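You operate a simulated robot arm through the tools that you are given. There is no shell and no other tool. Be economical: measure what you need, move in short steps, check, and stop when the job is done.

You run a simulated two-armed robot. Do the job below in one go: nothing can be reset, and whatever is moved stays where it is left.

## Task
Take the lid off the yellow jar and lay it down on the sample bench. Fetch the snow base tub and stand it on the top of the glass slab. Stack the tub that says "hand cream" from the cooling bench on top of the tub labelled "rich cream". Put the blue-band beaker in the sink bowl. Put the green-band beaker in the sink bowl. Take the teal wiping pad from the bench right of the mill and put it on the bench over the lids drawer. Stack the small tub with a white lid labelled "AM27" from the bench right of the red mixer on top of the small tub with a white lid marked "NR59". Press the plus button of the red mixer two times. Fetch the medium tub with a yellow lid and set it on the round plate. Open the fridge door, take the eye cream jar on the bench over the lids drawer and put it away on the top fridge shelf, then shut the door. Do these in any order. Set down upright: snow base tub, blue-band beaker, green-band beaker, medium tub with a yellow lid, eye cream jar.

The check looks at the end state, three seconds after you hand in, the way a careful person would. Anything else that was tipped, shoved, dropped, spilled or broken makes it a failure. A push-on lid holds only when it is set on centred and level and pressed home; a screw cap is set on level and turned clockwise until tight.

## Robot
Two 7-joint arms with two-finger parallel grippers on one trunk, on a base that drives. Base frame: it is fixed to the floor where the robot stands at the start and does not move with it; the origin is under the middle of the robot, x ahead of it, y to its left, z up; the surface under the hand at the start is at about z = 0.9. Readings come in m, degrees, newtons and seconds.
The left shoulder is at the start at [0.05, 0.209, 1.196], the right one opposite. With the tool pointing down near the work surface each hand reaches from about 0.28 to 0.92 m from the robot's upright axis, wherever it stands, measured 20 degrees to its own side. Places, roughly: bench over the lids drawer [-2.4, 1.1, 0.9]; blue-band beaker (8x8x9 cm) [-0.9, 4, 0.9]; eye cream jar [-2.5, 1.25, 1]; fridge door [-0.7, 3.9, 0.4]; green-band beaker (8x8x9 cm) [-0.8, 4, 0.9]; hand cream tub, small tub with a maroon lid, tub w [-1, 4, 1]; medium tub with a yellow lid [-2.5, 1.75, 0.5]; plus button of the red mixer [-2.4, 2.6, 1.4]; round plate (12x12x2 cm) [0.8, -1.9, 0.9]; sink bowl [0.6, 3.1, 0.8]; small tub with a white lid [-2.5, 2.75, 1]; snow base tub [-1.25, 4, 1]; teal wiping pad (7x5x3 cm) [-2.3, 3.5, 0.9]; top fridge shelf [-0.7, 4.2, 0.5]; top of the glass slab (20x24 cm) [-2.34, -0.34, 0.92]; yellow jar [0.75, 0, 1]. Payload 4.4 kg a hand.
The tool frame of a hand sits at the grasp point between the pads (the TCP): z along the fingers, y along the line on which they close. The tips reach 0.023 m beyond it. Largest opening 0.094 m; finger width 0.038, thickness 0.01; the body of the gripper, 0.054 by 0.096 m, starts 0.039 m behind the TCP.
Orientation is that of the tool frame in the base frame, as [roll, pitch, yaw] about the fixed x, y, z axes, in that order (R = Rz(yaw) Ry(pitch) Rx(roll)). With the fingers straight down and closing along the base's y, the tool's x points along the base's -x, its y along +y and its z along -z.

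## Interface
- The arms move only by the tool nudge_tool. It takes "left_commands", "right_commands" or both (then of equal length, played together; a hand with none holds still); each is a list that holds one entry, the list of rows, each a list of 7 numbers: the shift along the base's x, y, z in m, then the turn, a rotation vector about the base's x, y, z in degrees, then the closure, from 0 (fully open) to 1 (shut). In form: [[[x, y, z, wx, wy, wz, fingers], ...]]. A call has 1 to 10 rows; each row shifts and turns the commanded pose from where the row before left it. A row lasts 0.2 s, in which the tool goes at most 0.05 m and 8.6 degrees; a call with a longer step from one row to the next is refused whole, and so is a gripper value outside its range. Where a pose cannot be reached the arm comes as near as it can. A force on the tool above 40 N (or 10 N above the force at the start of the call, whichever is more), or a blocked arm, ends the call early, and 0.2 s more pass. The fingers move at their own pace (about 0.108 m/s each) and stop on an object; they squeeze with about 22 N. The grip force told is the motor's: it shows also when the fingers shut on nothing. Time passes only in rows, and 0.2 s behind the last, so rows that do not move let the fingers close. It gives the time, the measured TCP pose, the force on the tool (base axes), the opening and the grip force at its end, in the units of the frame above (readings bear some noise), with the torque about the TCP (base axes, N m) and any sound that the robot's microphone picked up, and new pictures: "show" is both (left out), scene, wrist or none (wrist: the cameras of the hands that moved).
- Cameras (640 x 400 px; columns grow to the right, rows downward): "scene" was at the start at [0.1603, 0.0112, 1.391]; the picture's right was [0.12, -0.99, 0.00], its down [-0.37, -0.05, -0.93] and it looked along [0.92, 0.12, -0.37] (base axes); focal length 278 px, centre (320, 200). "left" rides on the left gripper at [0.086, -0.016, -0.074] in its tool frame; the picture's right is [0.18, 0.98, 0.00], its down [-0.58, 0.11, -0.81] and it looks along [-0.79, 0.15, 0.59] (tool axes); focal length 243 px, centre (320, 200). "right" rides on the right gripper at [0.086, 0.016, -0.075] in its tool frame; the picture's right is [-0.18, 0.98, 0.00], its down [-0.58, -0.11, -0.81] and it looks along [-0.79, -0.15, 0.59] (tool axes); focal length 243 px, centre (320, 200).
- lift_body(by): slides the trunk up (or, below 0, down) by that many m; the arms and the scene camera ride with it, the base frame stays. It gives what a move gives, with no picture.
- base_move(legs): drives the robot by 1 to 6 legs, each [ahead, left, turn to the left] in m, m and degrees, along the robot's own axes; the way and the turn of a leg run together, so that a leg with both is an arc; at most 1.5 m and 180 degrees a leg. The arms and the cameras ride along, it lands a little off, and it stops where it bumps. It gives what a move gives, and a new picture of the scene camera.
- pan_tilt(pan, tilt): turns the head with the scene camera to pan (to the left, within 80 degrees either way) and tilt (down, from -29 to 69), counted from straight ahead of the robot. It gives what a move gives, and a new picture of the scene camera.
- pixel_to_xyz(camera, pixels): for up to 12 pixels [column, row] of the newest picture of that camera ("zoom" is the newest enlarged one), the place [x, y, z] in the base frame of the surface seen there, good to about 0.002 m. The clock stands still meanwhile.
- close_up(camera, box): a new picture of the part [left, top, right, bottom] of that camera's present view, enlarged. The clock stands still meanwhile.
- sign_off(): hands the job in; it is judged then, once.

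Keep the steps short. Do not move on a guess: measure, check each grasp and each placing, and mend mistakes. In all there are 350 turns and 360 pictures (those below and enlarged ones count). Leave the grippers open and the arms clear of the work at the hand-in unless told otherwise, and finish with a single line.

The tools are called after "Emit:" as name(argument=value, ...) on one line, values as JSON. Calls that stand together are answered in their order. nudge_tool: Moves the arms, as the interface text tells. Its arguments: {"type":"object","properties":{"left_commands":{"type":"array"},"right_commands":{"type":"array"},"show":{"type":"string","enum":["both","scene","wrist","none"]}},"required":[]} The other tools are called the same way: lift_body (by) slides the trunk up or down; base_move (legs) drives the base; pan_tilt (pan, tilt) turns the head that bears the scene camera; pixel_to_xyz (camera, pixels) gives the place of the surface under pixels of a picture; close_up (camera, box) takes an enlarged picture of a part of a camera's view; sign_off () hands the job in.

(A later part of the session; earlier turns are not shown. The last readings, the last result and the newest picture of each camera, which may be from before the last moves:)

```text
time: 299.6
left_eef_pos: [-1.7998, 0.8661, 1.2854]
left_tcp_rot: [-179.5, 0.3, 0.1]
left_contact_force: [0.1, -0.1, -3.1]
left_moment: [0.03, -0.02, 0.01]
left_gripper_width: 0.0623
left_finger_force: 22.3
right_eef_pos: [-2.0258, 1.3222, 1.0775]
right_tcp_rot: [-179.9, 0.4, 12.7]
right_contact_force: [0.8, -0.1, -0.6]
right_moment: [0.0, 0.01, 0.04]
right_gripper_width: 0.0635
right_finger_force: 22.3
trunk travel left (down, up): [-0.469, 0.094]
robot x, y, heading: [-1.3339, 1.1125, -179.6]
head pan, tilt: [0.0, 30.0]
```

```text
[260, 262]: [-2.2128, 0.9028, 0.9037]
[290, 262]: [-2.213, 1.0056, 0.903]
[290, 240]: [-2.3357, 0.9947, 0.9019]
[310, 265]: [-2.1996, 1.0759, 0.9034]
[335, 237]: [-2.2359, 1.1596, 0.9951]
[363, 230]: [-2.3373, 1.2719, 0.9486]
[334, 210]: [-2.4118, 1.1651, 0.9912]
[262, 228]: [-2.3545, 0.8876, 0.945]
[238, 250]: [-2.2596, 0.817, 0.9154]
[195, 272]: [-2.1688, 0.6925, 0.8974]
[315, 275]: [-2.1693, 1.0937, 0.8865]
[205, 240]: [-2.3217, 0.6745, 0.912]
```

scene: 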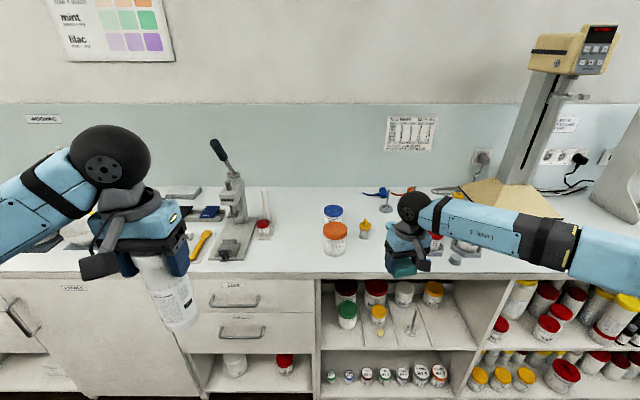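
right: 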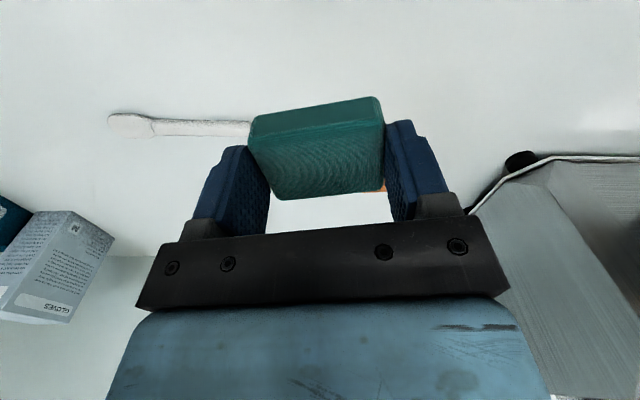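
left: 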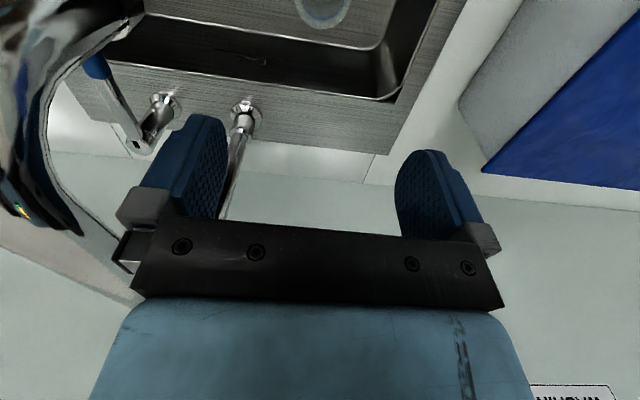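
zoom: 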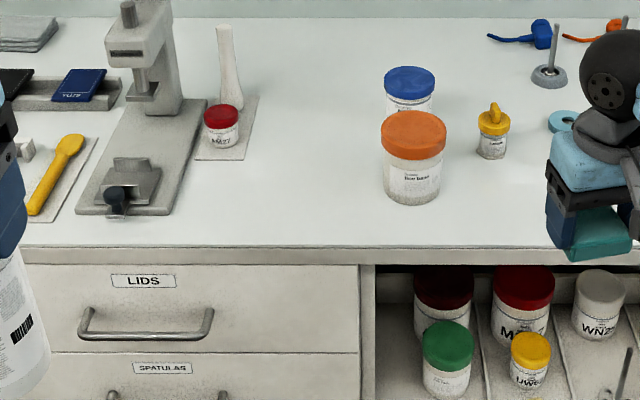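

The LIDS drawer spans y ≈ 0.66–1.09, with a free spot near (-2.25, 0.97). Raising the right hand and driving 0.25 m nearer.

Emit:
nudge_tool(right_commands=[[[0, 0, 0.045, 0, 0, 0, 0.6], [0, 0, 0.045, 0, 0, 0, 0.6], [0, 0, 0.04, 0, 0, 0, 0.6]]], show="none")

Emit:
base_move(legs=[[0.25, 0, 0]])

Emit:
nudge_tool(right_commands=[[[0.003, -0.045, 0, 0, 0, -1.5, 0.6], [0.003, -0.045, 0, 0, 0, -1.5, 0.6], [0.003, -0.045, 0, 0, 0, -1.5, 0.6], [0.003, -0.045, 0, 0, 0, -1.5, 0.6], [0.003, -0.045, 0, 0, 0, -1.5, 0.6], [0.003, -0.045, 0, 0, 0, -1.5, 0.6], [0.003, -0.045, 0, 0, 0, -1.5, 0.6], [0.004, -0.037, 0, 0, 0, -2, 0.6]]], show="scene")

```text
time: 300.4
left_eef_pos: [-1.7999, 0.8659, 1.2845]
left_tcp_rot: [-179.4, 0.3, 0.1]
left_contact_force: [-0.1, -0.5, -3.0]
left_moment: [-0.02, 0.0, 0.0]
left_gripper_width: 0.0623
left_finger_force: 21.4
right_eef_pos: [-2.0281, 1.3263, 1.2079]
right_tcp_rot: [-180.0, 0.5, 12.6]
right_contact_force: [0.6, -1.2, -0.6]
right_moment: [-0.01, -0.03, 0.03]
right_gripper_width: 0.0636
right_finger_force: 22.4
trunk travel left (down, up): [-0.469, 0.094]
robot x, y, heading: [-1.3325, 1.1097, -179.7]
head pan, tilt: [0.0, 30.0]
```

```text
time: 302.2
left_eef_pos: [-2.0491, 0.8638, 1.2853]
left_tcp_rot: [-179.6, 0.3, 0.2]
left_contact_force: [-0.2, 0.5, -2.3]
left_moment: [0.0, -0.01, 0.0]
left_gripper_width: 0.062
left_finger_force: 22.1
right_eef_pos: [-2.2798, 1.3239, 1.2079]
right_tcp_rot: [-180.0, 0.6, 12.8]
right_contact_force: [-0.4, -0.6, 0.9]
right_moment: [-0.02, -0.02, 0.0]
right_gripper_width: 0.0633
right_finger_force: 22.3
trunk travel left (down, up): [-0.469, 0.094]
robot x, y, heading: [-1.5801, 1.1111, -179.7]
head pan, tilt: [0.0, 30.0]
```

scene: 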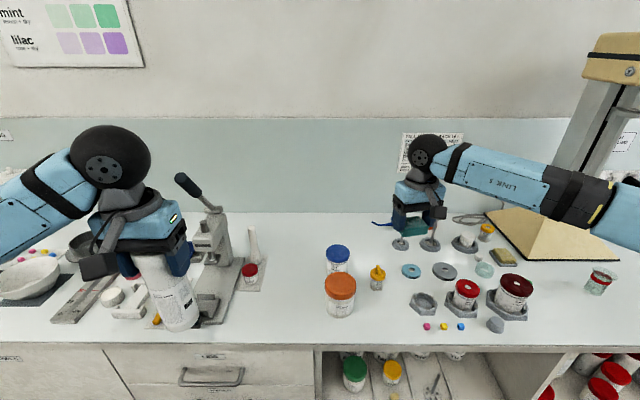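

```text
time: 304.0
left_eef_pos: [-2.0502, 0.8613, 1.2837]
left_tcp_rot: [-179.4, 0.3, 0.2]
left_contact_force: [0.8, -0.6, -1.9]
left_moment: [0.0, -0.01, 0.04]
left_gripper_width: 0.0624
left_finger_force: 22.2
right_eef_pos: [-2.2536, 0.97, 1.206]
right_tcp_rot: [-179.9, 0.4, 0.2]
right_contact_force: [0.2, -0.6, -0.3]
right_moment: [0.05, 0.01, -0.01]
right_gripper_width: 0.0634
right_finger_force: 21.9
trunk travel left (down, up): [-0.469, 0.094]
robot x, y, heading: [-1.5809, 1.1127, -179.6]
head pan, tilt: [0.0, 30.0]
```

scene: 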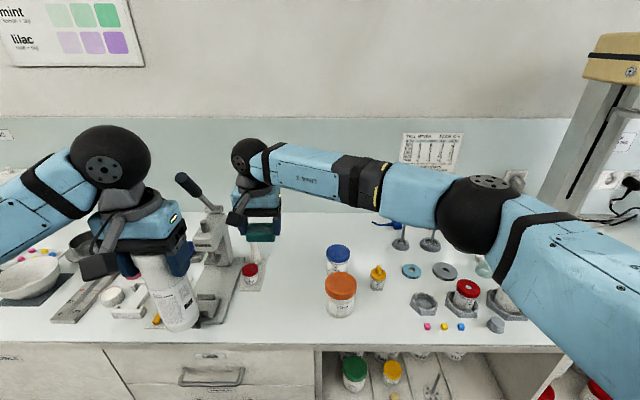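

Emit:
pixel_to_xyz(camera="scene", pixels=[[290, 170], [330, 180], [370, 190], [410, 195], [460, 205], [540, 240], [340, 290], [377, 268]])

```text
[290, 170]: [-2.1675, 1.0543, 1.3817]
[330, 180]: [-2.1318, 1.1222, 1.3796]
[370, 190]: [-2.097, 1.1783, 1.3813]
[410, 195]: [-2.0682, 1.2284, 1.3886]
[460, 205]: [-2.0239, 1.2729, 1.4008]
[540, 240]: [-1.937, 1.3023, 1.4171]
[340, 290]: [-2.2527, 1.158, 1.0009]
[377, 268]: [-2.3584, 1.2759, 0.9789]
```

The forearm stays about 8 cm in front of the orange tub. Lowering the pad.

Emit:
nudge_tool(right_commands=[[[0, 0, -0.048, 0, 0, 0, 0.6], [0, 0, -0.048, 0, 0, 0, 0.6], [0, 0, -0.048, 0, 0, 0, 0.6], [0, 0, -0.048, 0, 0, 0, 0.6], [0, 0, -0.048, 0, 0, 0, 0.6], [0, 0, -0.02, 0, 0, 0, 0.6], [0, 0, -0.006, 0, 0, 0, 0.6], [0, 0, 0, 0, 0, 0, 0.6]]], show="scene")

```text
time: 305.8
left_eef_pos: [-2.05, 0.8631, 1.2846]
left_tcp_rot: [-179.4, 0.3, 0.3]
left_contact_force: [-0.1, 0.0, -3.6]
left_moment: [0.02, -0.06, 0.04]
left_gripper_width: 0.0623
left_finger_force: 21.2
right_eef_pos: [-2.2546, 0.9719, 0.9438]
right_tcp_rot: [-180.0, 0.4, 0.2]
right_contact_force: [0.4, -0.6, -1.0]
right_moment: [0.0, -0.01, 0.05]
right_gripper_width: 0.0636
right_finger_force: 22.2
trunk travel left (down, up): [-0.469, 0.094]
robot x, y, heading: [-1.5831, 1.1091, -179.6]
head pan, tilt: [0.0, 30.0]
```

scene: 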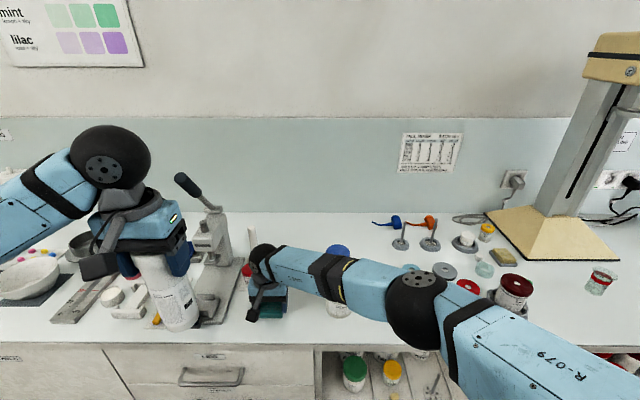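

Emit:
nudge_tool(right_commands=[[[0, 0, -0.005, 0, 0, 0, 0.6], [0, 0, -0.003, 0, 0, 0, 0.6], [0, 0, -0.002, 0, 0, 0, 0.6], [0, 0, 0, 0, 0, 0, 0.6]]], show="none")

```text
time: 306.8
left_eef_pos: [-2.048, 0.8643, 1.2849]
left_tcp_rot: [-179.6, 0.4, 0.2]
left_contact_force: [-1.4, -0.4, -2.9]
left_moment: [0.01, -0.02, -0.02]
left_gripper_width: 0.0623
left_finger_force: 22.0
right_eef_pos: [-2.2544, 0.9714, 0.9344]
right_tcp_rot: [179.9, 0.7, 0.3]
right_contact_force: [-6.2, 1.0, 29.2]
right_moment: [0.11, 0.16, 0.0]
right_gripper_width: 0.0637
right_finger_force: 21.6
trunk travel left (down, up): [-0.469, 0.094]
robot x, y, heading: [-1.5838, 1.1116, -179.6]
head pan, tilt: [0.0, 30.0]
```

Contact. Easing, opening, and lifting.

Emit:
nudge_tool(right_commands=[[[0, 0, 0.002, 0, 0, 0, 0.6], [0, 0, 0, 0, 0, 0, 0.3], [0, 0, 0, 0, 0, 0, 0], [0, 0, 0.02, 0, 0, 0, 0], [0, 0, 0.045, 0, 0, 0, 0], [0, 0, 0.048, 0, 0, 0, 0], [0, 0, 0.048, 0, 0, 0, 0], [0, 0, 0.048, 0, 0, 0, 0], [0, 0, 0.048, 0, 0, 0, 0], [0.04, 0, 0.01, 0, 0, 0, 0]]], show="scene")

Emit:
close_up(camera="scene", box=[180, 220, 420, 350])

```text
time: 309.0
left_eef_pos: [-2.0496, 0.8646, 1.2845]
left_tcp_rot: [-179.6, 0.3, 0.2]
left_contact_force: [0.6, 0.0, -2.8]
left_moment: [-0.03, 0.01, -0.02]
left_gripper_width: 0.0623
left_finger_force: 22.4
right_eef_pos: [-2.214, 0.9678, 1.1978]
right_tcp_rot: [-180.0, 0.4, 0.2]
right_contact_force: [0.3, -0.1, 0.7]
right_moment: [-0.01, 0.0, -0.03]
right_gripper_width: 0.0941
right_finger_force: 0.0
trunk travel left (down, up): [-0.469, 0.094]
robot x, y, heading: [-1.5838, 1.1071, -179.6]
head pan, tilt: [0.0, 30.0]
```

scene: 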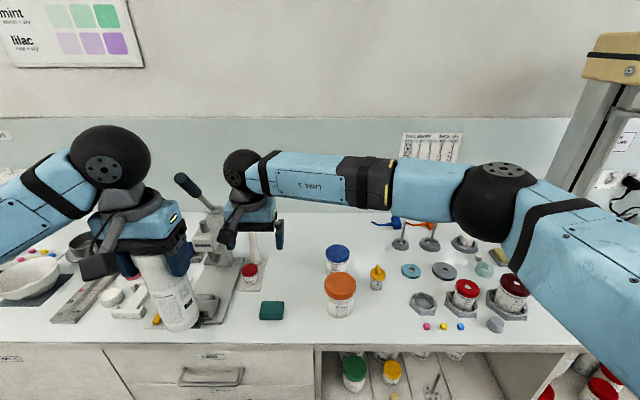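

```text
2.67 times, centred on (300, 285) of scene
```

zoom: 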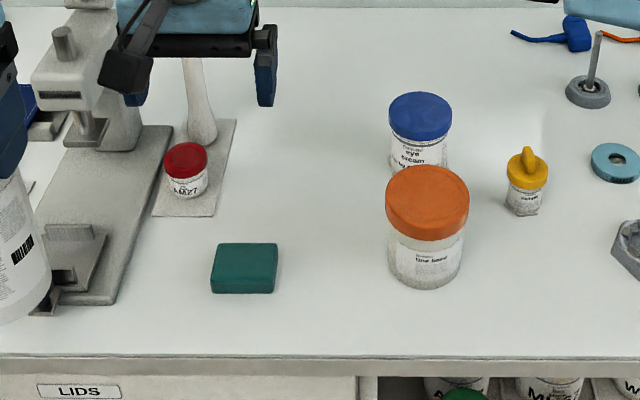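

The pad lies over the LIDS drawer; the eye cream jar is the blue-lidded one. Next the snow base tub: backing off 0.2 m and driving left 1.21 m to the glass slab.

Emit:
base_move(legs=[[-0.22, 0, 0], [0, 1.21, 0]])

Emit:
pan_tilt(pan=5, tilt=32)

```text
time: 321.1
left_eef_pos: [-1.7869, -0.3474, 1.2851]
left_tcp_rot: [-179.4, 0.3, 2.1]
left_contact_force: [0.5, 0.4, -3.2]
left_moment: [-0.01, -0.01, -0.03]
left_gripper_width: 0.0622
left_finger_force: 22.2
right_eef_pos: [-1.9557, -0.2494, 1.1961]
right_tcp_rot: [-180.0, 0.4, 2.1]
right_contact_force: [0.5, -0.5, 0.3]
right_moment: [0.01, -0.05, 0.01]
right_gripper_width: 0.0938
right_finger_force: 0.0
trunk travel left (down, up): [-0.469, 0.094]
robot x, y, heading: [-1.3287, -0.0811, -177.7]
head pan, tilt: [0.0, 30.0]
```

scene: 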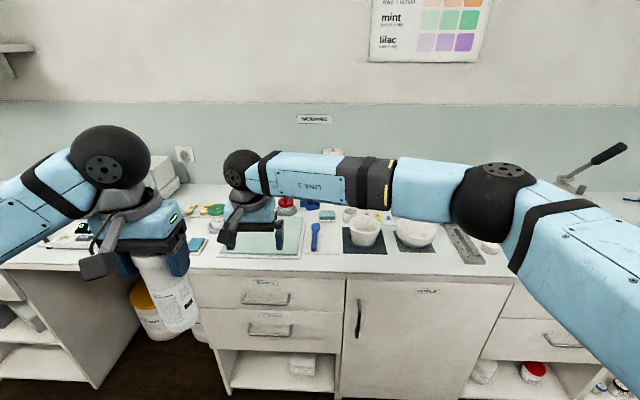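

```text
time: 321.8
left_eef_pos: [-1.7866, -0.3482, 1.2845]
left_tcp_rot: [-179.5, 0.3, 2.1]
left_contact_force: [-0.3, -0.6, -3.3]
left_moment: [-0.02, -0.02, -0.02]
left_gripper_width: 0.0624
left_finger_force: 22.2
right_eef_pos: [-1.9547, -0.25, 1.1968]
right_tcp_rot: [180.0, 0.4, 2.1]
right_contact_force: [0.2, 0.2, 0.3]
right_moment: [0.0, 0.0, -0.02]
right_gripper_width: 0.0942
right_finger_force: 0.1
trunk travel left (down, up): [-0.469, 0.094]
robot x, y, heading: [-1.3237, -0.084, -177.8]
head pan, tilt: [5.0, 32.0]
```

scene: 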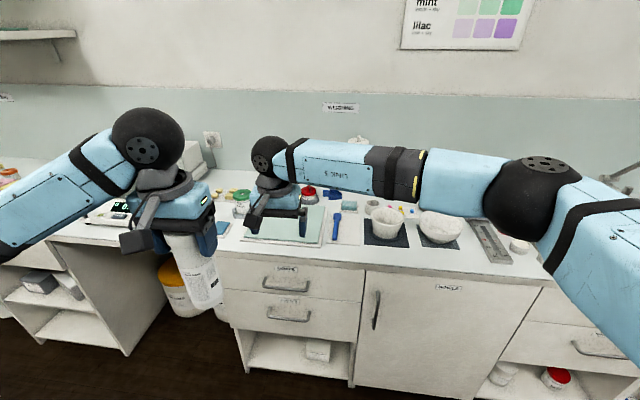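

Moving the right hand out of the way to see the slab.

Emit:
nudge_tool(right_commands=[[[0.02, 0.045, 0.01, 0, 0, 0, 0], [0.02, 0.045, 0, 0, 0, 0, 0], [0.02, 0.045, 0, 0, 0, 0, 0], [0.02, 0.045, 0, 0, 0, 0, 0], [0.02, 0.045, 0, 0, 0, 0, 0], [0, 0.045, 0, 0, 0, 0, 0], [0, 0.045, 0, 0, 0, 0, 0], [0, 0.045, 0, 0, 0, 0, 0], [0, 0.045, 0, 0, 0, 0, 0]]], show="none")

Emit:
close_up(camera="scene", box=[200, 170, 400, 270])

Emit:
pixel_to_xyz(camera="scene", pixels=[[290, 225], [255, 238], [310, 240], [320, 212], [262, 210], [285, 210], [336, 225], [300, 240]])

```text
refused: row 1 steps farther than a row can; nothing moved
```

```text
3.20 times, centred on (300, 220) of scene
```

zoom: 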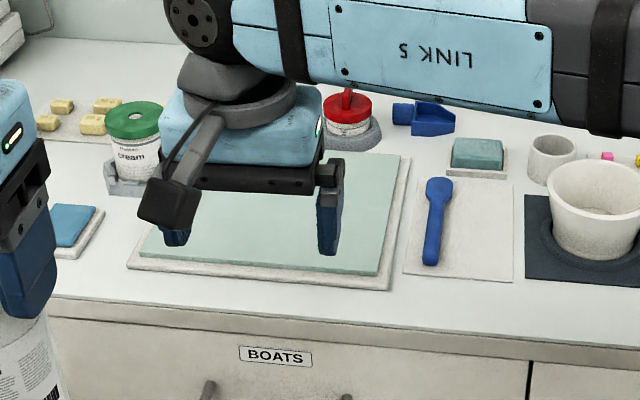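

```text
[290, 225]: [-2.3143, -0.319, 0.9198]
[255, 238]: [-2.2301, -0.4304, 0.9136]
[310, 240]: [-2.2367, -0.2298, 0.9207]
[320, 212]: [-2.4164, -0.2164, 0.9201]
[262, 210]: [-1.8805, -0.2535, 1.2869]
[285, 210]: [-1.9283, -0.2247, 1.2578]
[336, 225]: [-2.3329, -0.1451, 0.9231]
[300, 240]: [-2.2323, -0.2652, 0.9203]
```

Slab top z 0.920, spanning x -2.42…-2.235, y -0.435…-0.215. Moving the right hand aside, then nearer.

Emit:
nudge_tool(right_commands=[[[0.02, 0.04, 0.01, 0, 0, 0, 0], [0.02, 0.04, 0, 0, 0, 0, 0], [0.02, 0.04, 0, 0, 0, 0, 0], [0.02, 0.04, 0, 0, 0, 0, 0], [0.02, 0.04, 0, 0, 0, 0, 0], [0, 0.04, 0, 0, 0, 0, 0], [0, 0.04, 0, 0, 0, 0, 0], [0, 0.04, 0, 0, 0, 0, 0], [0, 0.04, 0, 0, 0, 0, 0]]], show="none")

Emit:
base_move(legs=[[0.28, 0.0, -2]])

Emit:
pan_tilt(pan=20, tilt=38)

```text
time: 323.8
left_eef_pos: [-1.7852, -0.3458, 1.2857]
left_tcp_rot: [-179.6, 0.2, 2.1]
left_contact_force: [0.6, 1.1, -2.7]
left_moment: [0.02, -0.02, 0.01]
left_gripper_width: 0.0622
left_finger_force: 21.7
right_eef_pos: [-1.8554, 0.116, 1.2067]
right_tcp_rot: [179.9, 0.4, 2.1]
right_contact_force: [0.4, 0.6, 0.5]
right_moment: [-0.06, 0.0, 0.0]
right_gripper_width: 0.0941
right_finger_force: 0.1
trunk travel left (down, up): [-0.469, 0.094]
robot x, y, heading: [-1.3278, -0.0828, -177.8]
head pan, tilt: [5.0, 32.0]
```

```text
time: 325.7
left_eef_pos: [-2.0737, -0.3393, 1.2846]
left_tcp_rot: [-179.4, 0.3, 0.2]
left_contact_force: [-1.2, -0.6, -2.7]
left_moment: [-0.01, -0.02, 0.01]
left_gripper_width: 0.0623
left_finger_force: 22.3
right_eef_pos: [-2.1303, 0.1243, 1.2069]
right_tcp_rot: [180.0, 0.5, 0.2]
right_contact_force: [0.9, 0.5, 0.4]
right_moment: [-0.04, 0.0, -0.02]
right_gripper_width: 0.0939
right_finger_force: 0.1
trunk travel left (down, up): [-0.469, 0.094]
robot x, y, heading: [-1.6056, -0.0919, -179.6]
head pan, tilt: [5.0, 32.0]
```

scene: 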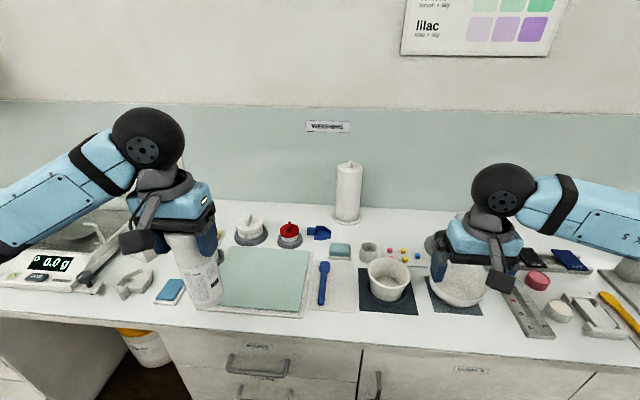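

```text
time: 326.5
left_eef_pos: [-2.0738, -0.3386, 1.2846]
left_tcp_rot: [-179.5, 0.3, 0.2]
left_contact_force: [-0.6, -0.6, -2.5]
left_moment: [0.01, 0.01, -0.02]
left_gripper_width: 0.0621
left_finger_force: 21.7
right_eef_pos: [-2.1307, 0.1236, 1.2068]
right_tcp_rot: [180.0, 0.4, 0.3]
right_contact_force: [1.1, 0.1, -0.5]
right_moment: [-0.03, -0.01, 0.01]
right_gripper_width: 0.0944
right_finger_force: 0.0
trunk travel left (down, up): [-0.469, 0.094]
robot x, y, heading: [-1.6078, -0.0903, -179.6]
head pan, tilt: [20.0, 38.0]
```

scene: 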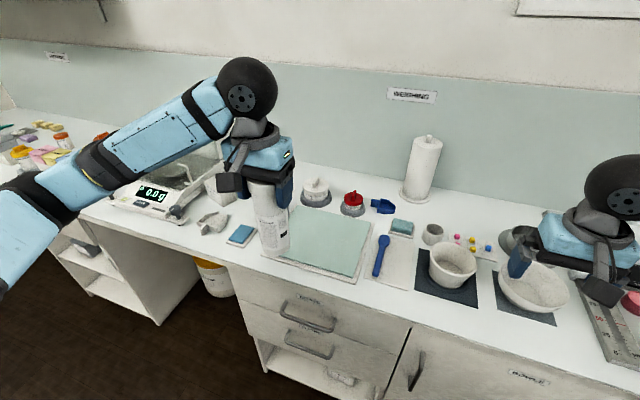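

Moving the tub over the slab centre (-2.33, -0.33) and lowering to just above it.

Emit:
nudge_tool(left_commands=[[[-0.0427, 0.0015, 0, 0, 0, 0, 0.6], [-0.0427, 0.0015, 0, 0, 0, 0, 0.6], [-0.0427, 0.0015, 0, 0, 0, 0, 0.6], [-0.0427, 0.0015, 0, 0, 0, 0, 0.6], [-0.0427, 0.0015, 0, 0, 0, 0, 0.6], [-0.0427, 0.0015, 0, 0, 0, 0, 0.6], [0, 0, -0.048, 0, 0, 0, 0.6], [0, 0, -0.048, 0, 0, 0, 0.6], [0, 0, -0.048, 0, 0, 0, 0.6], [0, 0, -0.048, 0, 0, 0, 0.6]]], show="scene")

Emit:
close_up(camera="scene", box=[230, 150, 410, 300])

```text
time: 328.7
left_eef_pos: [-2.3302, -0.33, 1.0956]
left_tcp_rot: [-179.4, 0.3, 0.2]
left_contact_force: [0.2, 0.0, -2.3]
left_moment: [0.01, -0.04, 0.02]
left_gripper_width: 0.0624
left_finger_force: 22.6
right_eef_pos: [-2.1307, 0.1235, 1.206]
right_tcp_rot: [-179.9, 0.4, 0.3]
right_contact_force: [1.0, -0.2, 0.1]
right_moment: [0.05, 0.0, -0.03]
right_gripper_width: 0.0942
right_finger_force: 0.2
trunk travel left (down, up): [-0.469, 0.094]
robot x, y, heading: [-1.6052, -0.094, -179.7]
head pan, tilt: [20.0, 38.0]
```

scene: 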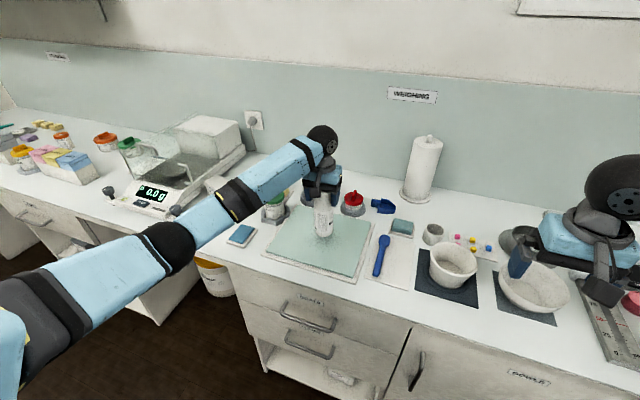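

```text
2.67 times, centred on (320, 225) of scene
```

zoom: 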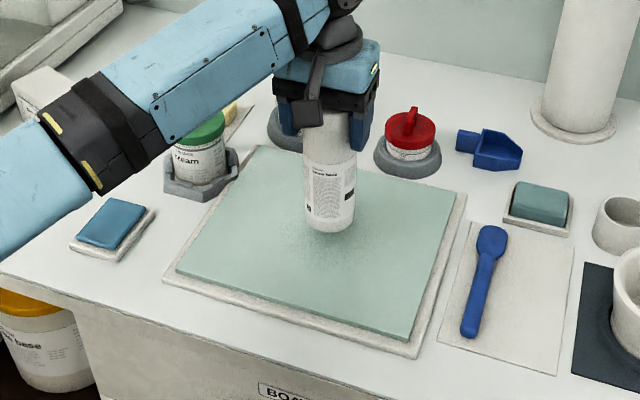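

Lowering to contact in small steps.

Emit:
nudge_tool(left_commands=[[[0, 0, -0.015, 0, 0, 0, 0.6], [0, 0, -0.01, 0, 0, 0, 0.6], [0, 0, -0.004, 0, 0, 0, 0.6], [0, 0, 0, 0, 0, 0, 0.6]]], show="none")

Emit:
nudge_tool(left_commands=[[[0, 0, -0.002, 0, 0, 0, 0.6], [0, 0, -0.002, 0, 0, 0, 0.6], [0, 0, 0, 0, 0, 0, 0.6]]], show="none")

```text
time: 329.7
left_eef_pos: [-2.3285, -0.3294, 1.0643]
left_tcp_rot: [-179.6, 0.3, 0.2]
left_contact_force: [-0.1, 1.0, -1.6]
left_moment: [-0.01, 0.02, 0.04]
left_gripper_width: 0.0622
left_finger_force: 22.3
right_eef_pos: [-2.1306, 0.1237, 1.2064]
right_tcp_rot: [180.0, 0.4, 0.3]
right_contact_force: [0.6, 0.4, 0.2]
right_moment: [0.01, 0.0, 0.05]
right_gripper_width: 0.0939
right_finger_force: 0.0
trunk travel left (down, up): [-0.469, 0.094]
robot x, y, heading: [-1.6073, -0.0905, -179.6]
head pan, tilt: [20.0, 38.0]
```

```text
time: 330.5
left_eef_pos: [-2.3298, -0.328, 1.0632]
left_tcp_rot: [-179.5, 0.6, 0.2]
left_contact_force: [-2.8, 1.3, 19.5]
left_moment: [-0.12, 0.2, 0.03]
left_gripper_width: 0.0623
left_finger_force: 21.9
right_eef_pos: [-2.1282, 0.1247, 1.2091]
right_tcp_rot: [180.0, 0.4, 0.3]
right_contact_force: [0.4, 0.2, -0.1]
right_moment: [-0.02, 0.01, 0.0]
right_gripper_width: 0.0939
right_finger_force: 0.0
trunk travel left (down, up): [-0.469, 0.094]
robot x, y, heading: [-1.6046, -0.0953, -179.7]
head pan, tilt: [20.0, 38.0]
```

Contact. Easing 2 mm, opening, and lifting straight up.

Emit:
nudge_tool(left_commands=[[[0, 0, 0.002, 0, 0, 0, 0.6], [0, 0, 0, 0, 0, 0, 0.3], [0, 0, 0, 0, 0, 0, 0], [0, 0, 0, 0, 0, 0, 0], [0, 0, 0.02, 0, 0, 0, 0], [0, 0, 0.045, 0, 0, 0, 0], [0, 0, 0.048, 0, 0, 0, 0], [0, 0, 0.048, 0, 0, 0, 0], [0.03, 0, 0.03, 0, 0, 0, 0], [0.04, 0, 0, 0, 0, 0, 0]]], show="none")

Emit:
close_up(camera="scene", box=[230, 150, 410, 300])

```text
time: 332.7
left_eef_pos: [-2.2605, -0.3321, 1.2521]
left_tcp_rot: [-179.6, 0.3, 0.2]
left_contact_force: [1.2, 0.2, -0.1]
left_moment: [0.04, 0.02, 0.0]
left_gripper_width: 0.0939
left_finger_force: 0.1
right_eef_pos: [-2.1286, 0.1228, 1.2075]
right_tcp_rot: [179.9, 0.5, 0.3]
right_contact_force: [-0.1, 0.0, 0.0]
right_moment: [0.0, 0.03, -0.02]
right_gripper_width: 0.0938
right_finger_force: 0.0
trunk travel left (down, up): [-0.469, 0.094]
robot x, y, heading: [-1.607, -0.0927, -179.5]
head pan, tilt: [20.0, 38.0]
```

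```text
2.67 times, centred on (320, 225) of scene
```

zoom: 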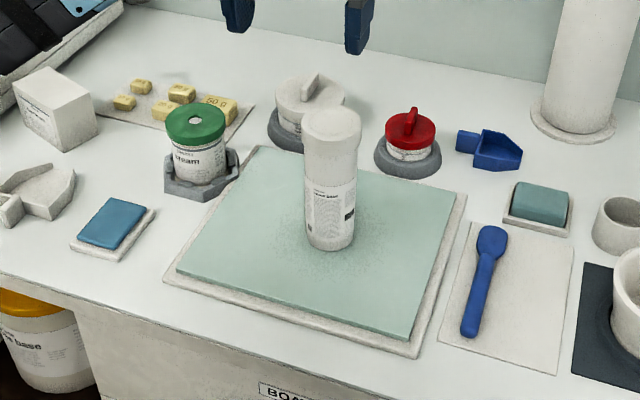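

Snow base stands on the slab. Next: the medium yellow-lid tub near (-2.5, 1.75, 0.5). Driving there and looking low.

Emit:
base_move(legs=[[-0.35, 0, 0], [0, -1.45, 0], [0, -0.4, 0]])

Emit:
pan_tilt(pan=0, tilt=48)

```text
time: 350.9
left_eef_pos: [-1.9056, 1.5082, 1.2521]
left_tcp_rot: [-179.5, 0.3, -0.3]
left_contact_force: [0.5, 0.1, 0.2]
left_moment: [0.0, 0.05, 0.01]
left_gripper_width: 0.094
left_finger_force: 0.1
right_eef_pos: [-1.7697, 1.9607, 1.2071]
right_tcp_rot: [-180.0, 0.4, -0.2]
right_contact_force: [-0.2, -0.1, -0.1]
right_moment: [0.0, -0.02, 0.0]
right_gripper_width: 0.094
right_finger_force: 0.1
trunk travel left (down, up): [-0.469, 0.094]
robot x, y, heading: [-1.2477, 1.7388, 179.8]
head pan, tilt: [20.0, 38.0]
```

scene: 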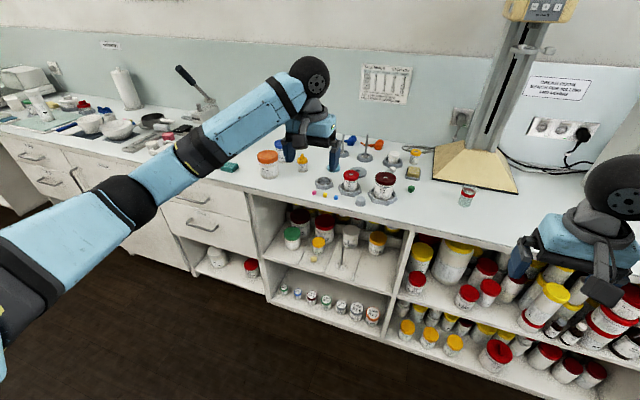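

```text
time: 351.8
left_eef_pos: [-1.9069, 1.5073, 1.2529]
left_tcp_rot: [-179.6, 0.4, -0.3]
left_contact_force: [0.3, 0.0, 0.2]
left_moment: [-0.01, 0.02, 0.02]
left_gripper_width: 0.094
left_finger_force: 0.0
right_eef_pos: [-1.7694, 1.9603, 1.2069]
right_tcp_rot: [180.0, 0.4, -0.2]
right_contact_force: [0.6, 0.6, 0.5]
right_moment: [-0.01, 0.01, 0.02]
right_gripper_width: 0.0943
right_finger_force: 0.2
trunk travel left (down, up): [-0.469, 0.094]
robot x, y, heading: [-1.247, 1.737, 180.1]
head pan, tilt: [0.0, 48.0]
```

scene: 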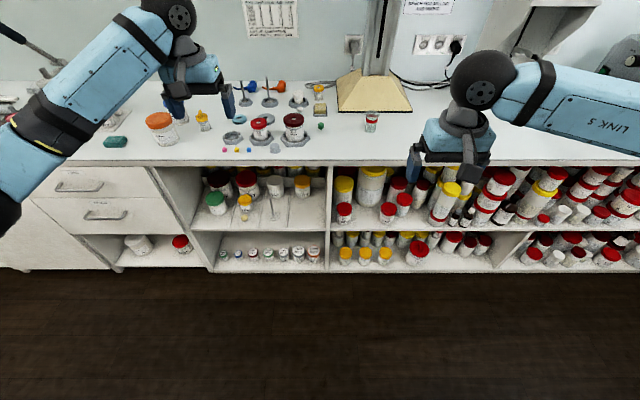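

Many yellow lids. I'll lower the trunk to look into the shelf compartment near y = 1.75.

Emit:
lift_body(by=-0.42)

Emit:
pan_tilt(pan=0, tilt=30)

Emit:
pixel_to_xyz(camera="scene", pixels=[[340, 140], [375, 130], [440, 150], [345, 230], [365, 230], [385, 230], [300, 140], [240, 160], [320, 200]])

```text
refused: -0.42 is not a number from -0.4 to 0.4
```

```text
time: 352.6
left_eef_pos: [-1.9069, 1.5065, 1.2522]
left_tcp_rot: [-179.6, 0.3, -0.4]
left_contact_force: [1.0, 0.5, 0.4]
left_moment: [-0.01, 0.03, 0.0]
left_gripper_width: 0.0941
left_finger_force: 0.0
right_eef_pos: [-1.7695, 1.9603, 1.2073]
right_tcp_rot: [180.0, 0.4, -0.2]
right_contact_force: [0.1, -0.3, -0.1]
right_moment: [-0.03, -0.02, -0.02]
right_gripper_width: 0.0942
right_finger_force: 0.0
trunk travel left (down, up): [-0.469, 0.094]
robot x, y, heading: [-1.2494, 1.7395, 180.2]
head pan, tilt: [0.0, 30.0]
```

scene: 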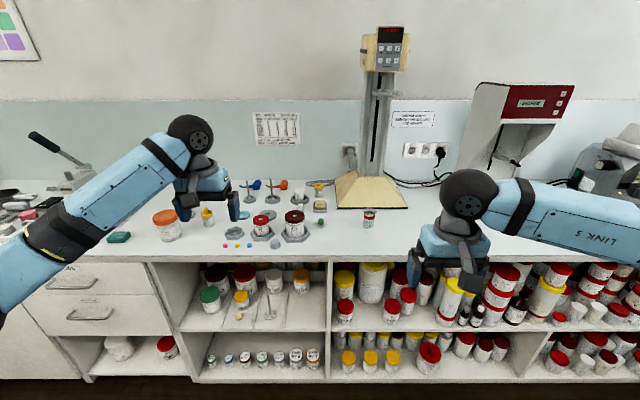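

```text
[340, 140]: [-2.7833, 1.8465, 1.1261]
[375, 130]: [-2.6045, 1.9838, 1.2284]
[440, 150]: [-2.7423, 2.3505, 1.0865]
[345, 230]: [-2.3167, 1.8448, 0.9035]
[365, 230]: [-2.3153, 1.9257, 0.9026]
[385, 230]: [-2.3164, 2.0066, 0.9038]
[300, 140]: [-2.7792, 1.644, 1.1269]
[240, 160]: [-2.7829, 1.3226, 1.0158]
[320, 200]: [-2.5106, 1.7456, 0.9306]
```

Emit:
lift_body(by=-0.38)

Emit:
pan_tilt(pan=0, tilt=28)

Emit:
close_up(camera="scene", box=[180, 140, 440, 300])

```text
time: 356.3
left_eef_pos: [-1.9064, 1.5088, 0.8737]
left_tcp_rot: [-179.5, 0.3, -0.3]
left_contact_force: [-0.4, 0.1, -0.4]
left_moment: [0.0, -0.01, 0.01]
left_gripper_width: 0.0941
left_finger_force: 0.1
right_eef_pos: [-1.7682, 1.9608, 0.8268]
right_tcp_rot: [179.9, 0.3, -0.2]
right_contact_force: [-0.1, 0.1, 0.6]
right_moment: [-0.01, -0.02, -0.01]
right_gripper_width: 0.0941
right_finger_force: 0.0
trunk travel left (down, up): [-0.089, 0.474]
robot x, y, heading: [-1.246, 1.745, 180.0]
head pan, tilt: [0.0, 30.0]
```

```text
time: 356.9
left_eef_pos: [-1.9075, 1.5073, 0.8733]
left_tcp_rot: [-179.5, 0.4, -0.4]
left_contact_force: [0.3, -0.7, 0.4]
left_moment: [0.0, 0.01, -0.01]
left_gripper_width: 0.0942
left_finger_force: 0.0
right_eef_pos: [-1.7698, 1.9608, 0.8274]
right_tcp_rot: [-180.0, 0.5, -0.2]
right_contact_force: [-0.3, 0.3, -0.2]
right_moment: [0.02, 0.0, 0.02]
right_gripper_width: 0.094
right_finger_force: 0.0
trunk travel left (down, up): [-0.089, 0.474]
robot x, y, heading: [-1.2477, 1.7417, 180.0]
head pan, tilt: [0.0, 28.0]
```

scene: 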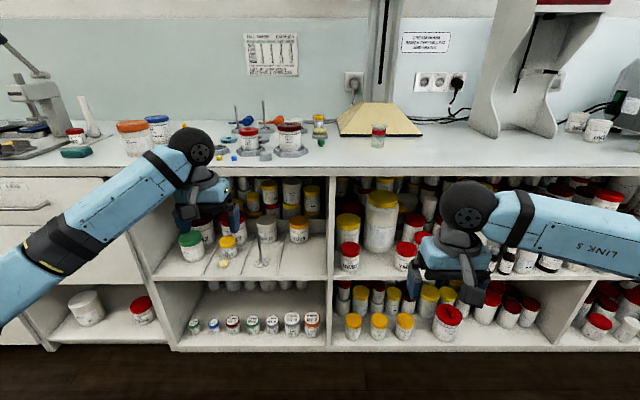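

```text
2.46 times, centred on (310, 220) of scene
```

zoom: 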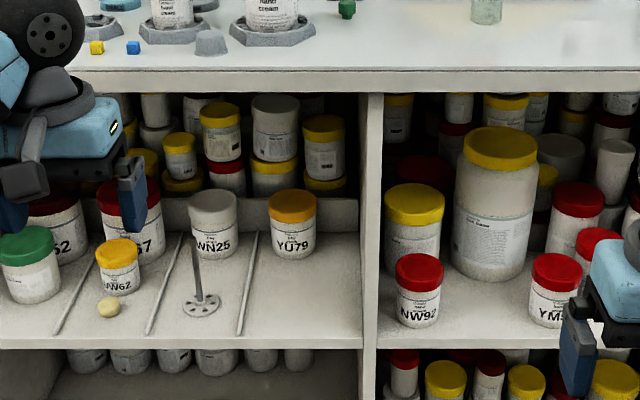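

Emit:
pixel_to_xyz(camera="zoom", pixels=[[118, 255], [120, 280], [292, 210], [292, 240], [212, 205], [413, 220], [500, 160], [323, 140], [220, 130], [180, 150], [300, 300], [370, 300]])

Emit:
close_up(camera="scene", box=[210, 200, 330, 290])

```text
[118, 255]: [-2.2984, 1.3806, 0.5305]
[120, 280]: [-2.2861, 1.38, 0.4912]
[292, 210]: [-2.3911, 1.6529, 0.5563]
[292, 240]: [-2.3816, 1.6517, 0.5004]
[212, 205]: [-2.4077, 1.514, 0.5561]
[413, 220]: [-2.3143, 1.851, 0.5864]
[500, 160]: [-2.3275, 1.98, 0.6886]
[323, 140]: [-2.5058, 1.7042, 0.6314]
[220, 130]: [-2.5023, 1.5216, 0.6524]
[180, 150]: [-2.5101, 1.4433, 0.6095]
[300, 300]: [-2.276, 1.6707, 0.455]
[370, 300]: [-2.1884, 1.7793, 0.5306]
```

```text
4.44 times, centred on (270, 245) of scene
```

zoom: 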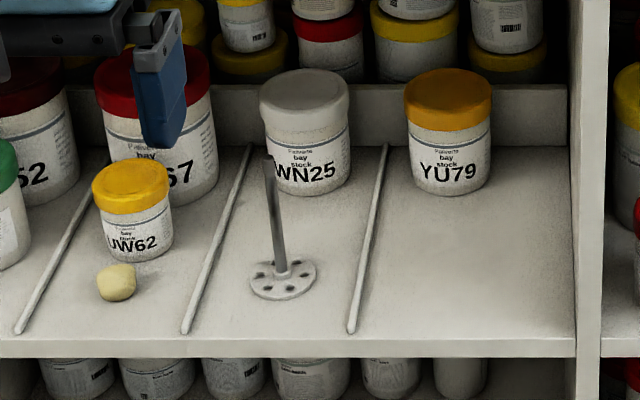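

YU79 (yellow lid, medium size) stands in the right lane at about (-2.42, 1.652), lid top z ≈ 0.56. I'll tilt the left hand 45° forward and lower it outside the shelf, and raise the right hand above bench height.

Emit:
nudge_tool(left_commands=[[[0.006, 0.0035, -0.0285, 0, 7.5, 0, 0], [0.006, 0.0035, -0.0285, 0, 7.5, 0, 0], [0.006, 0.0035, -0.0285, 0, 7.5, 0, 0], [0.006, 0.0035, -0.0285, 0, 7.5, 0, 0], [0.006, 0.0035, -0.0285, 0, 7.5, 0, 0], [0.006, 0.0035, -0.0285, 0, 7.5, 0, 0], [0.006, 0.0035, -0.0285, 0, 0, 0, 0], [0.006, 0.0035, -0.0285, 0, 0, 0, 0], [0.006, 0.0035, -0.0285, 0, 0, 0, 0], [0.006, 0.0035, -0.0285, 0, 0, 0, 0]]], right_commands=[[[0.01, 0.01, 0.04, 0, 0, 0, 0], [0.01, 0.01, 0.04, 0, 0, 0, 0], [0.01, 0.01, 0.04, 0, 0, 0, 0], [0.01, 0.01, 0.04, 0, 0, 0, 0], [0.01, 0.01, 0.04, 0, 0, 0, 0], [0.01, 0.01, 0.04, 0, 0, 0, 0], [0.01, 0.01, 0.04, 0, 0, 0, 0], [0.01, 0.01, 0.04, 0, 0, 0, 0], [0, 0, 0.04, 0, 0, 0, 0], [0, 0, 0.04, 0, 0, 0, 0]]], show="none")

```text
time: 359.1
left_eef_pos: [-1.848, 1.5421, 0.5886]
left_tcp_rot: [-179.9, 45.4, -0.4]
left_contact_force: [-0.4, -0.5, -0.5]
left_moment: [0.0, -0.02, -0.02]
left_gripper_width: 0.0938
left_finger_force: 0.1
right_eef_pos: [-1.6887, 2.0418, 1.2291]
right_tcp_rot: [-180.0, 0.5, -0.1]
right_contact_force: [-0.2, 0.1, -0.3]
right_moment: [0.0, 0.01, -0.03]
right_gripper_width: 0.0939
right_finger_force: 0.0
trunk travel left (down, up): [-0.089, 0.474]
robot x, y, heading: [-1.252, 1.7381, 179.8]
head pan, tilt: [0.0, 28.0]
```

Driving right 0.11 m and ahead 0.28 m, then a look with the left wrist camera.

Emit:
base_move(legs=[[0, -0.11, 0], [0.28, 0, 0]])

Emit:
close_up(camera="left", box=[0, 0, 640, 400])

```text
time: 362.3
left_eef_pos: [-2.1267, 1.6536, 0.5876]
left_tcp_rot: [-179.8, 45.3, -0.5]
left_contact_force: [-0.4, 0.3, 0.2]
left_moment: [0.0, -0.02, 0.02]
left_gripper_width: 0.0943
left_finger_force: 0.0
right_eef_pos: [-1.9683, 2.1546, 1.2285]
right_tcp_rot: [-179.9, 0.4, -0.3]
right_contact_force: [0.3, -0.3, 0.3]
right_moment: [-0.02, 0.0, 0.0]
right_gripper_width: 0.0941
right_finger_force: 0.1
trunk travel left (down, up): [-0.089, 0.474]
robot x, y, heading: [-1.5293, 1.8537, 179.8]
head pan, tilt: [0.0, 28.0]
```

scene: 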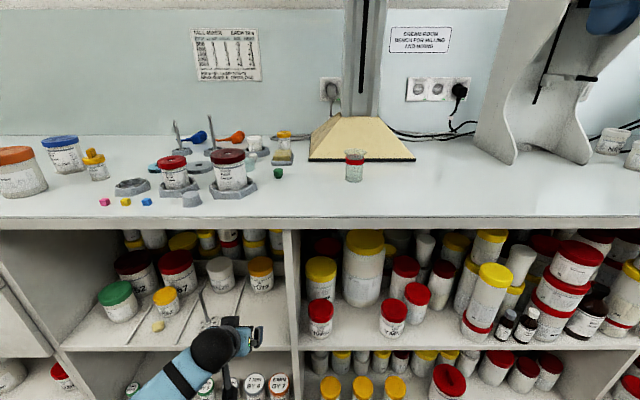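

```text
1.00 times, centred on (320, 200) of left (not enlarged: the box is as wide or as high as the picture)
```

zoom: 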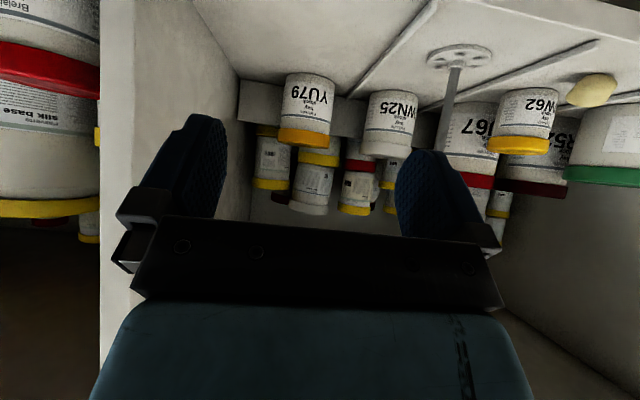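

Emit:
close_up(camera="scene", box=[225, 245, 295, 300])

Emit:
pixel_to_xyz(camera="scene", pixels=[[250, 267], [271, 266], [260, 259], [260, 270], [261, 285], [262, 296], [250, 310], [205, 310], [208, 325], [298, 300], [275, 335], [245, 285]])

```text
7.27 times, centred on (260, 272) of scene
```

zoom: 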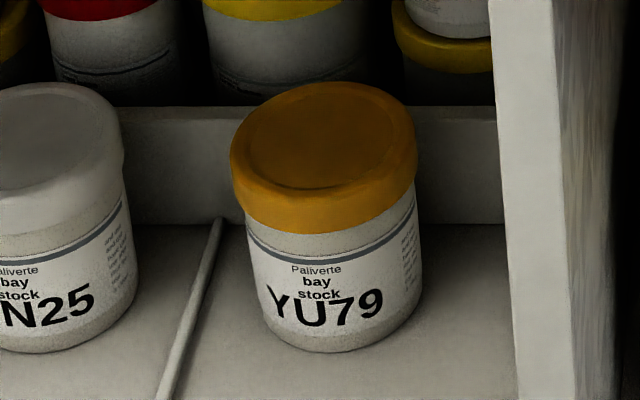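

```text
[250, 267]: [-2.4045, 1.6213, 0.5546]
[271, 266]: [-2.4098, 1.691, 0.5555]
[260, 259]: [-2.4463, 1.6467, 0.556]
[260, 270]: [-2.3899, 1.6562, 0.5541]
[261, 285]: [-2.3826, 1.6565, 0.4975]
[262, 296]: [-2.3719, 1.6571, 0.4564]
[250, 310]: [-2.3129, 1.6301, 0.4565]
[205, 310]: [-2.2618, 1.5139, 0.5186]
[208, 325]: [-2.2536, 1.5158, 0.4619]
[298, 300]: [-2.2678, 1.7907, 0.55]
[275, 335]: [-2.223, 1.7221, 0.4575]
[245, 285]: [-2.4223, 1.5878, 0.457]
```

Lid centre (-2.415, 1.657), top z 0.555; shelf z 0.457. Driving 0.2 m further in.

Emit:
base_move(legs=[[0.2, 0, 0]])

Emit:
pixel_to_xyz(camera="scene", pixels=[[200, 350], [180, 370], [160, 390], [230, 330]])

```text
time: 363.9
left_eef_pos: [-2.3263, 1.6558, 0.5881]
left_tcp_rot: [-179.8, 45.3, -0.6]
left_contact_force: [-1.2, 0.7, 0.0]
left_moment: [-0.02, 0.0, 0.03]
left_gripper_width: 0.094
left_finger_force: 0.0
right_eef_pos: [-2.1675, 2.1565, 1.229]
right_tcp_rot: [-180.0, 0.4, -0.5]
right_contact_force: [-0.5, -0.1, -0.6]
right_moment: [0.0, 0.01, 0.0]
right_gripper_width: 0.094
right_finger_force: 0.1
trunk travel left (down, up): [-0.089, 0.474]
robot x, y, heading: [-1.7287, 1.8538, 179.5]
head pan, tilt: [0.0, 28.0]
```

scene: 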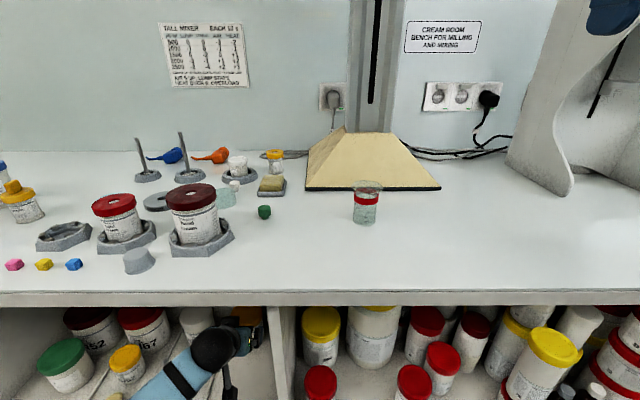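

```text
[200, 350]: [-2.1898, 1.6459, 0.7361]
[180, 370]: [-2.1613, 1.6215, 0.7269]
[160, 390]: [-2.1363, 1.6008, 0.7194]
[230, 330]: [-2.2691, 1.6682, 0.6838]
```

Forearm clear under the bench (z 0.74). Moving forward over the lid, then down and closing.

Emit:
nudge_tool(left_commands=[[[-0.03, 0.0005, -0.005, 0, 0, 0, 0], [-0.03, 0.0005, -0.005, 0, 0, 0, 0], [-0.028, 0, -0.003, 0, 0, 0, 0], [0, 0, -0.015, 0, 0, 0, 0], [0, 0, -0.015, 0, 0, 0, 0], [0, 0, 0, 0, 0, 0, 0]]], show="wrist")

```text
time: 365.3
left_eef_pos: [-2.4142, 1.6551, 0.5465]
left_tcp_rot: [-179.8, 45.4, -0.6]
left_contact_force: [-0.1, 0.2, -0.5]
left_moment: [-0.01, 0.03, -0.01]
left_gripper_width: 0.094
left_finger_force: 0.0
right_eef_pos: [-2.1668, 2.1556, 1.2273]
right_tcp_rot: [-180.0, 0.4, -0.4]
right_contact_force: [0.1, -0.9, 0.5]
right_moment: [0.02, 0.0, -0.02]
right_gripper_width: 0.0939
right_finger_force: 0.0
trunk travel left (down, up): [-0.089, 0.474]
robot x, y, heading: [-1.7293, 1.8554, 179.8]
head pan, tilt: [0.0, 28.0]
```

left: 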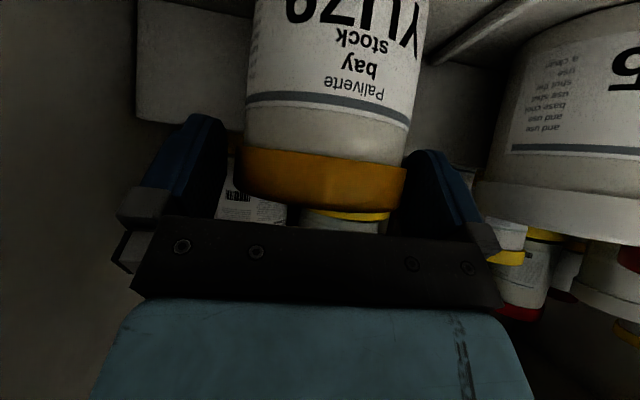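

The lid is between the fingers. Closing, then lifting 3 cm.

Emit:
nudge_tool(left_commands=[[[0, 0, 0, 0, 0, 0, 0.2], [0, 0, 0, 0, 0, 0, 0.4], [0, 0, 0, 0, 0, 0, 0.6], [0, 0, 0, 0, 0, 0, 0.6], [0, 0, 0.005, 0, 0, 0, 0.6], [0, 0, 0.015, 0, 0, 0, 0.6], [0, 0, 0.02, 0, 0, 0, 0.6], [0, 0, 0, 0, 0, 0, 0.6]]], show="wrist")

```text
time: 367.1
left_eef_pos: [-2.4139, 1.6574, 0.5861]
left_tcp_rot: [-179.8, 45.2, -0.6]
left_contact_force: [-0.4, 0.2, -2.5]
left_moment: [0.02, -0.03, 0.02]
left_gripper_width: 0.0855
left_finger_force: 21.5
right_eef_pos: [-2.1677, 2.1553, 1.229]
right_tcp_rot: [-180.0, 0.4, -0.3]
right_contact_force: [0.2, -0.1, -1.3]
right_moment: [-0.02, -0.03, -0.01]
right_gripper_width: 0.0939
right_finger_force: 0.1
trunk travel left (down, up): [-0.089, 0.474]
robot x, y, heading: [-1.7288, 1.8497, 179.7]
head pan, tilt: [0.0, 28.0]
```

left: 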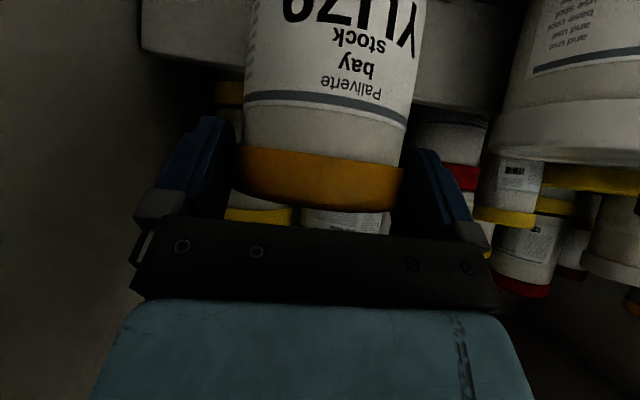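

Held (85 mm lid, lifted ~4 cm). Backing straight out.

Emit:
base_move(legs=[[-0.55, 0, 0]])

```text
time: 370.2
left_eef_pos: [-1.8565, 1.65, 0.5866]
left_tcp_rot: [-179.8, 45.3, 0.0]
left_contact_force: [0.1, -0.1, -2.0]
left_moment: [0.02, -0.09, -0.03]
left_gripper_width: 0.0852
left_finger_force: 22.0
right_eef_pos: [-1.6157, 2.1518, 1.2282]
right_tcp_rot: [180.0, 0.5, 0.1]
right_contact_force: [0.8, -0.1, 0.0]
right_moment: [-0.03, -0.01, 0.0]
right_gripper_width: 0.0941
right_finger_force: 0.0
trunk travel left (down, up): [-0.089, 0.474]
robot x, y, heading: [-1.1711, 1.8581, -179.4]
head pan, tilt: [0.0, 28.0]
```

scene: 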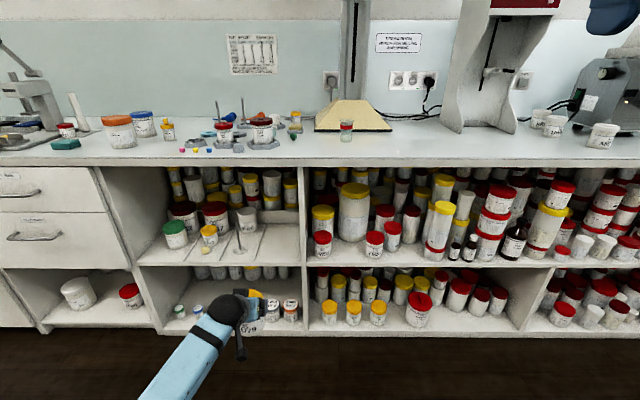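

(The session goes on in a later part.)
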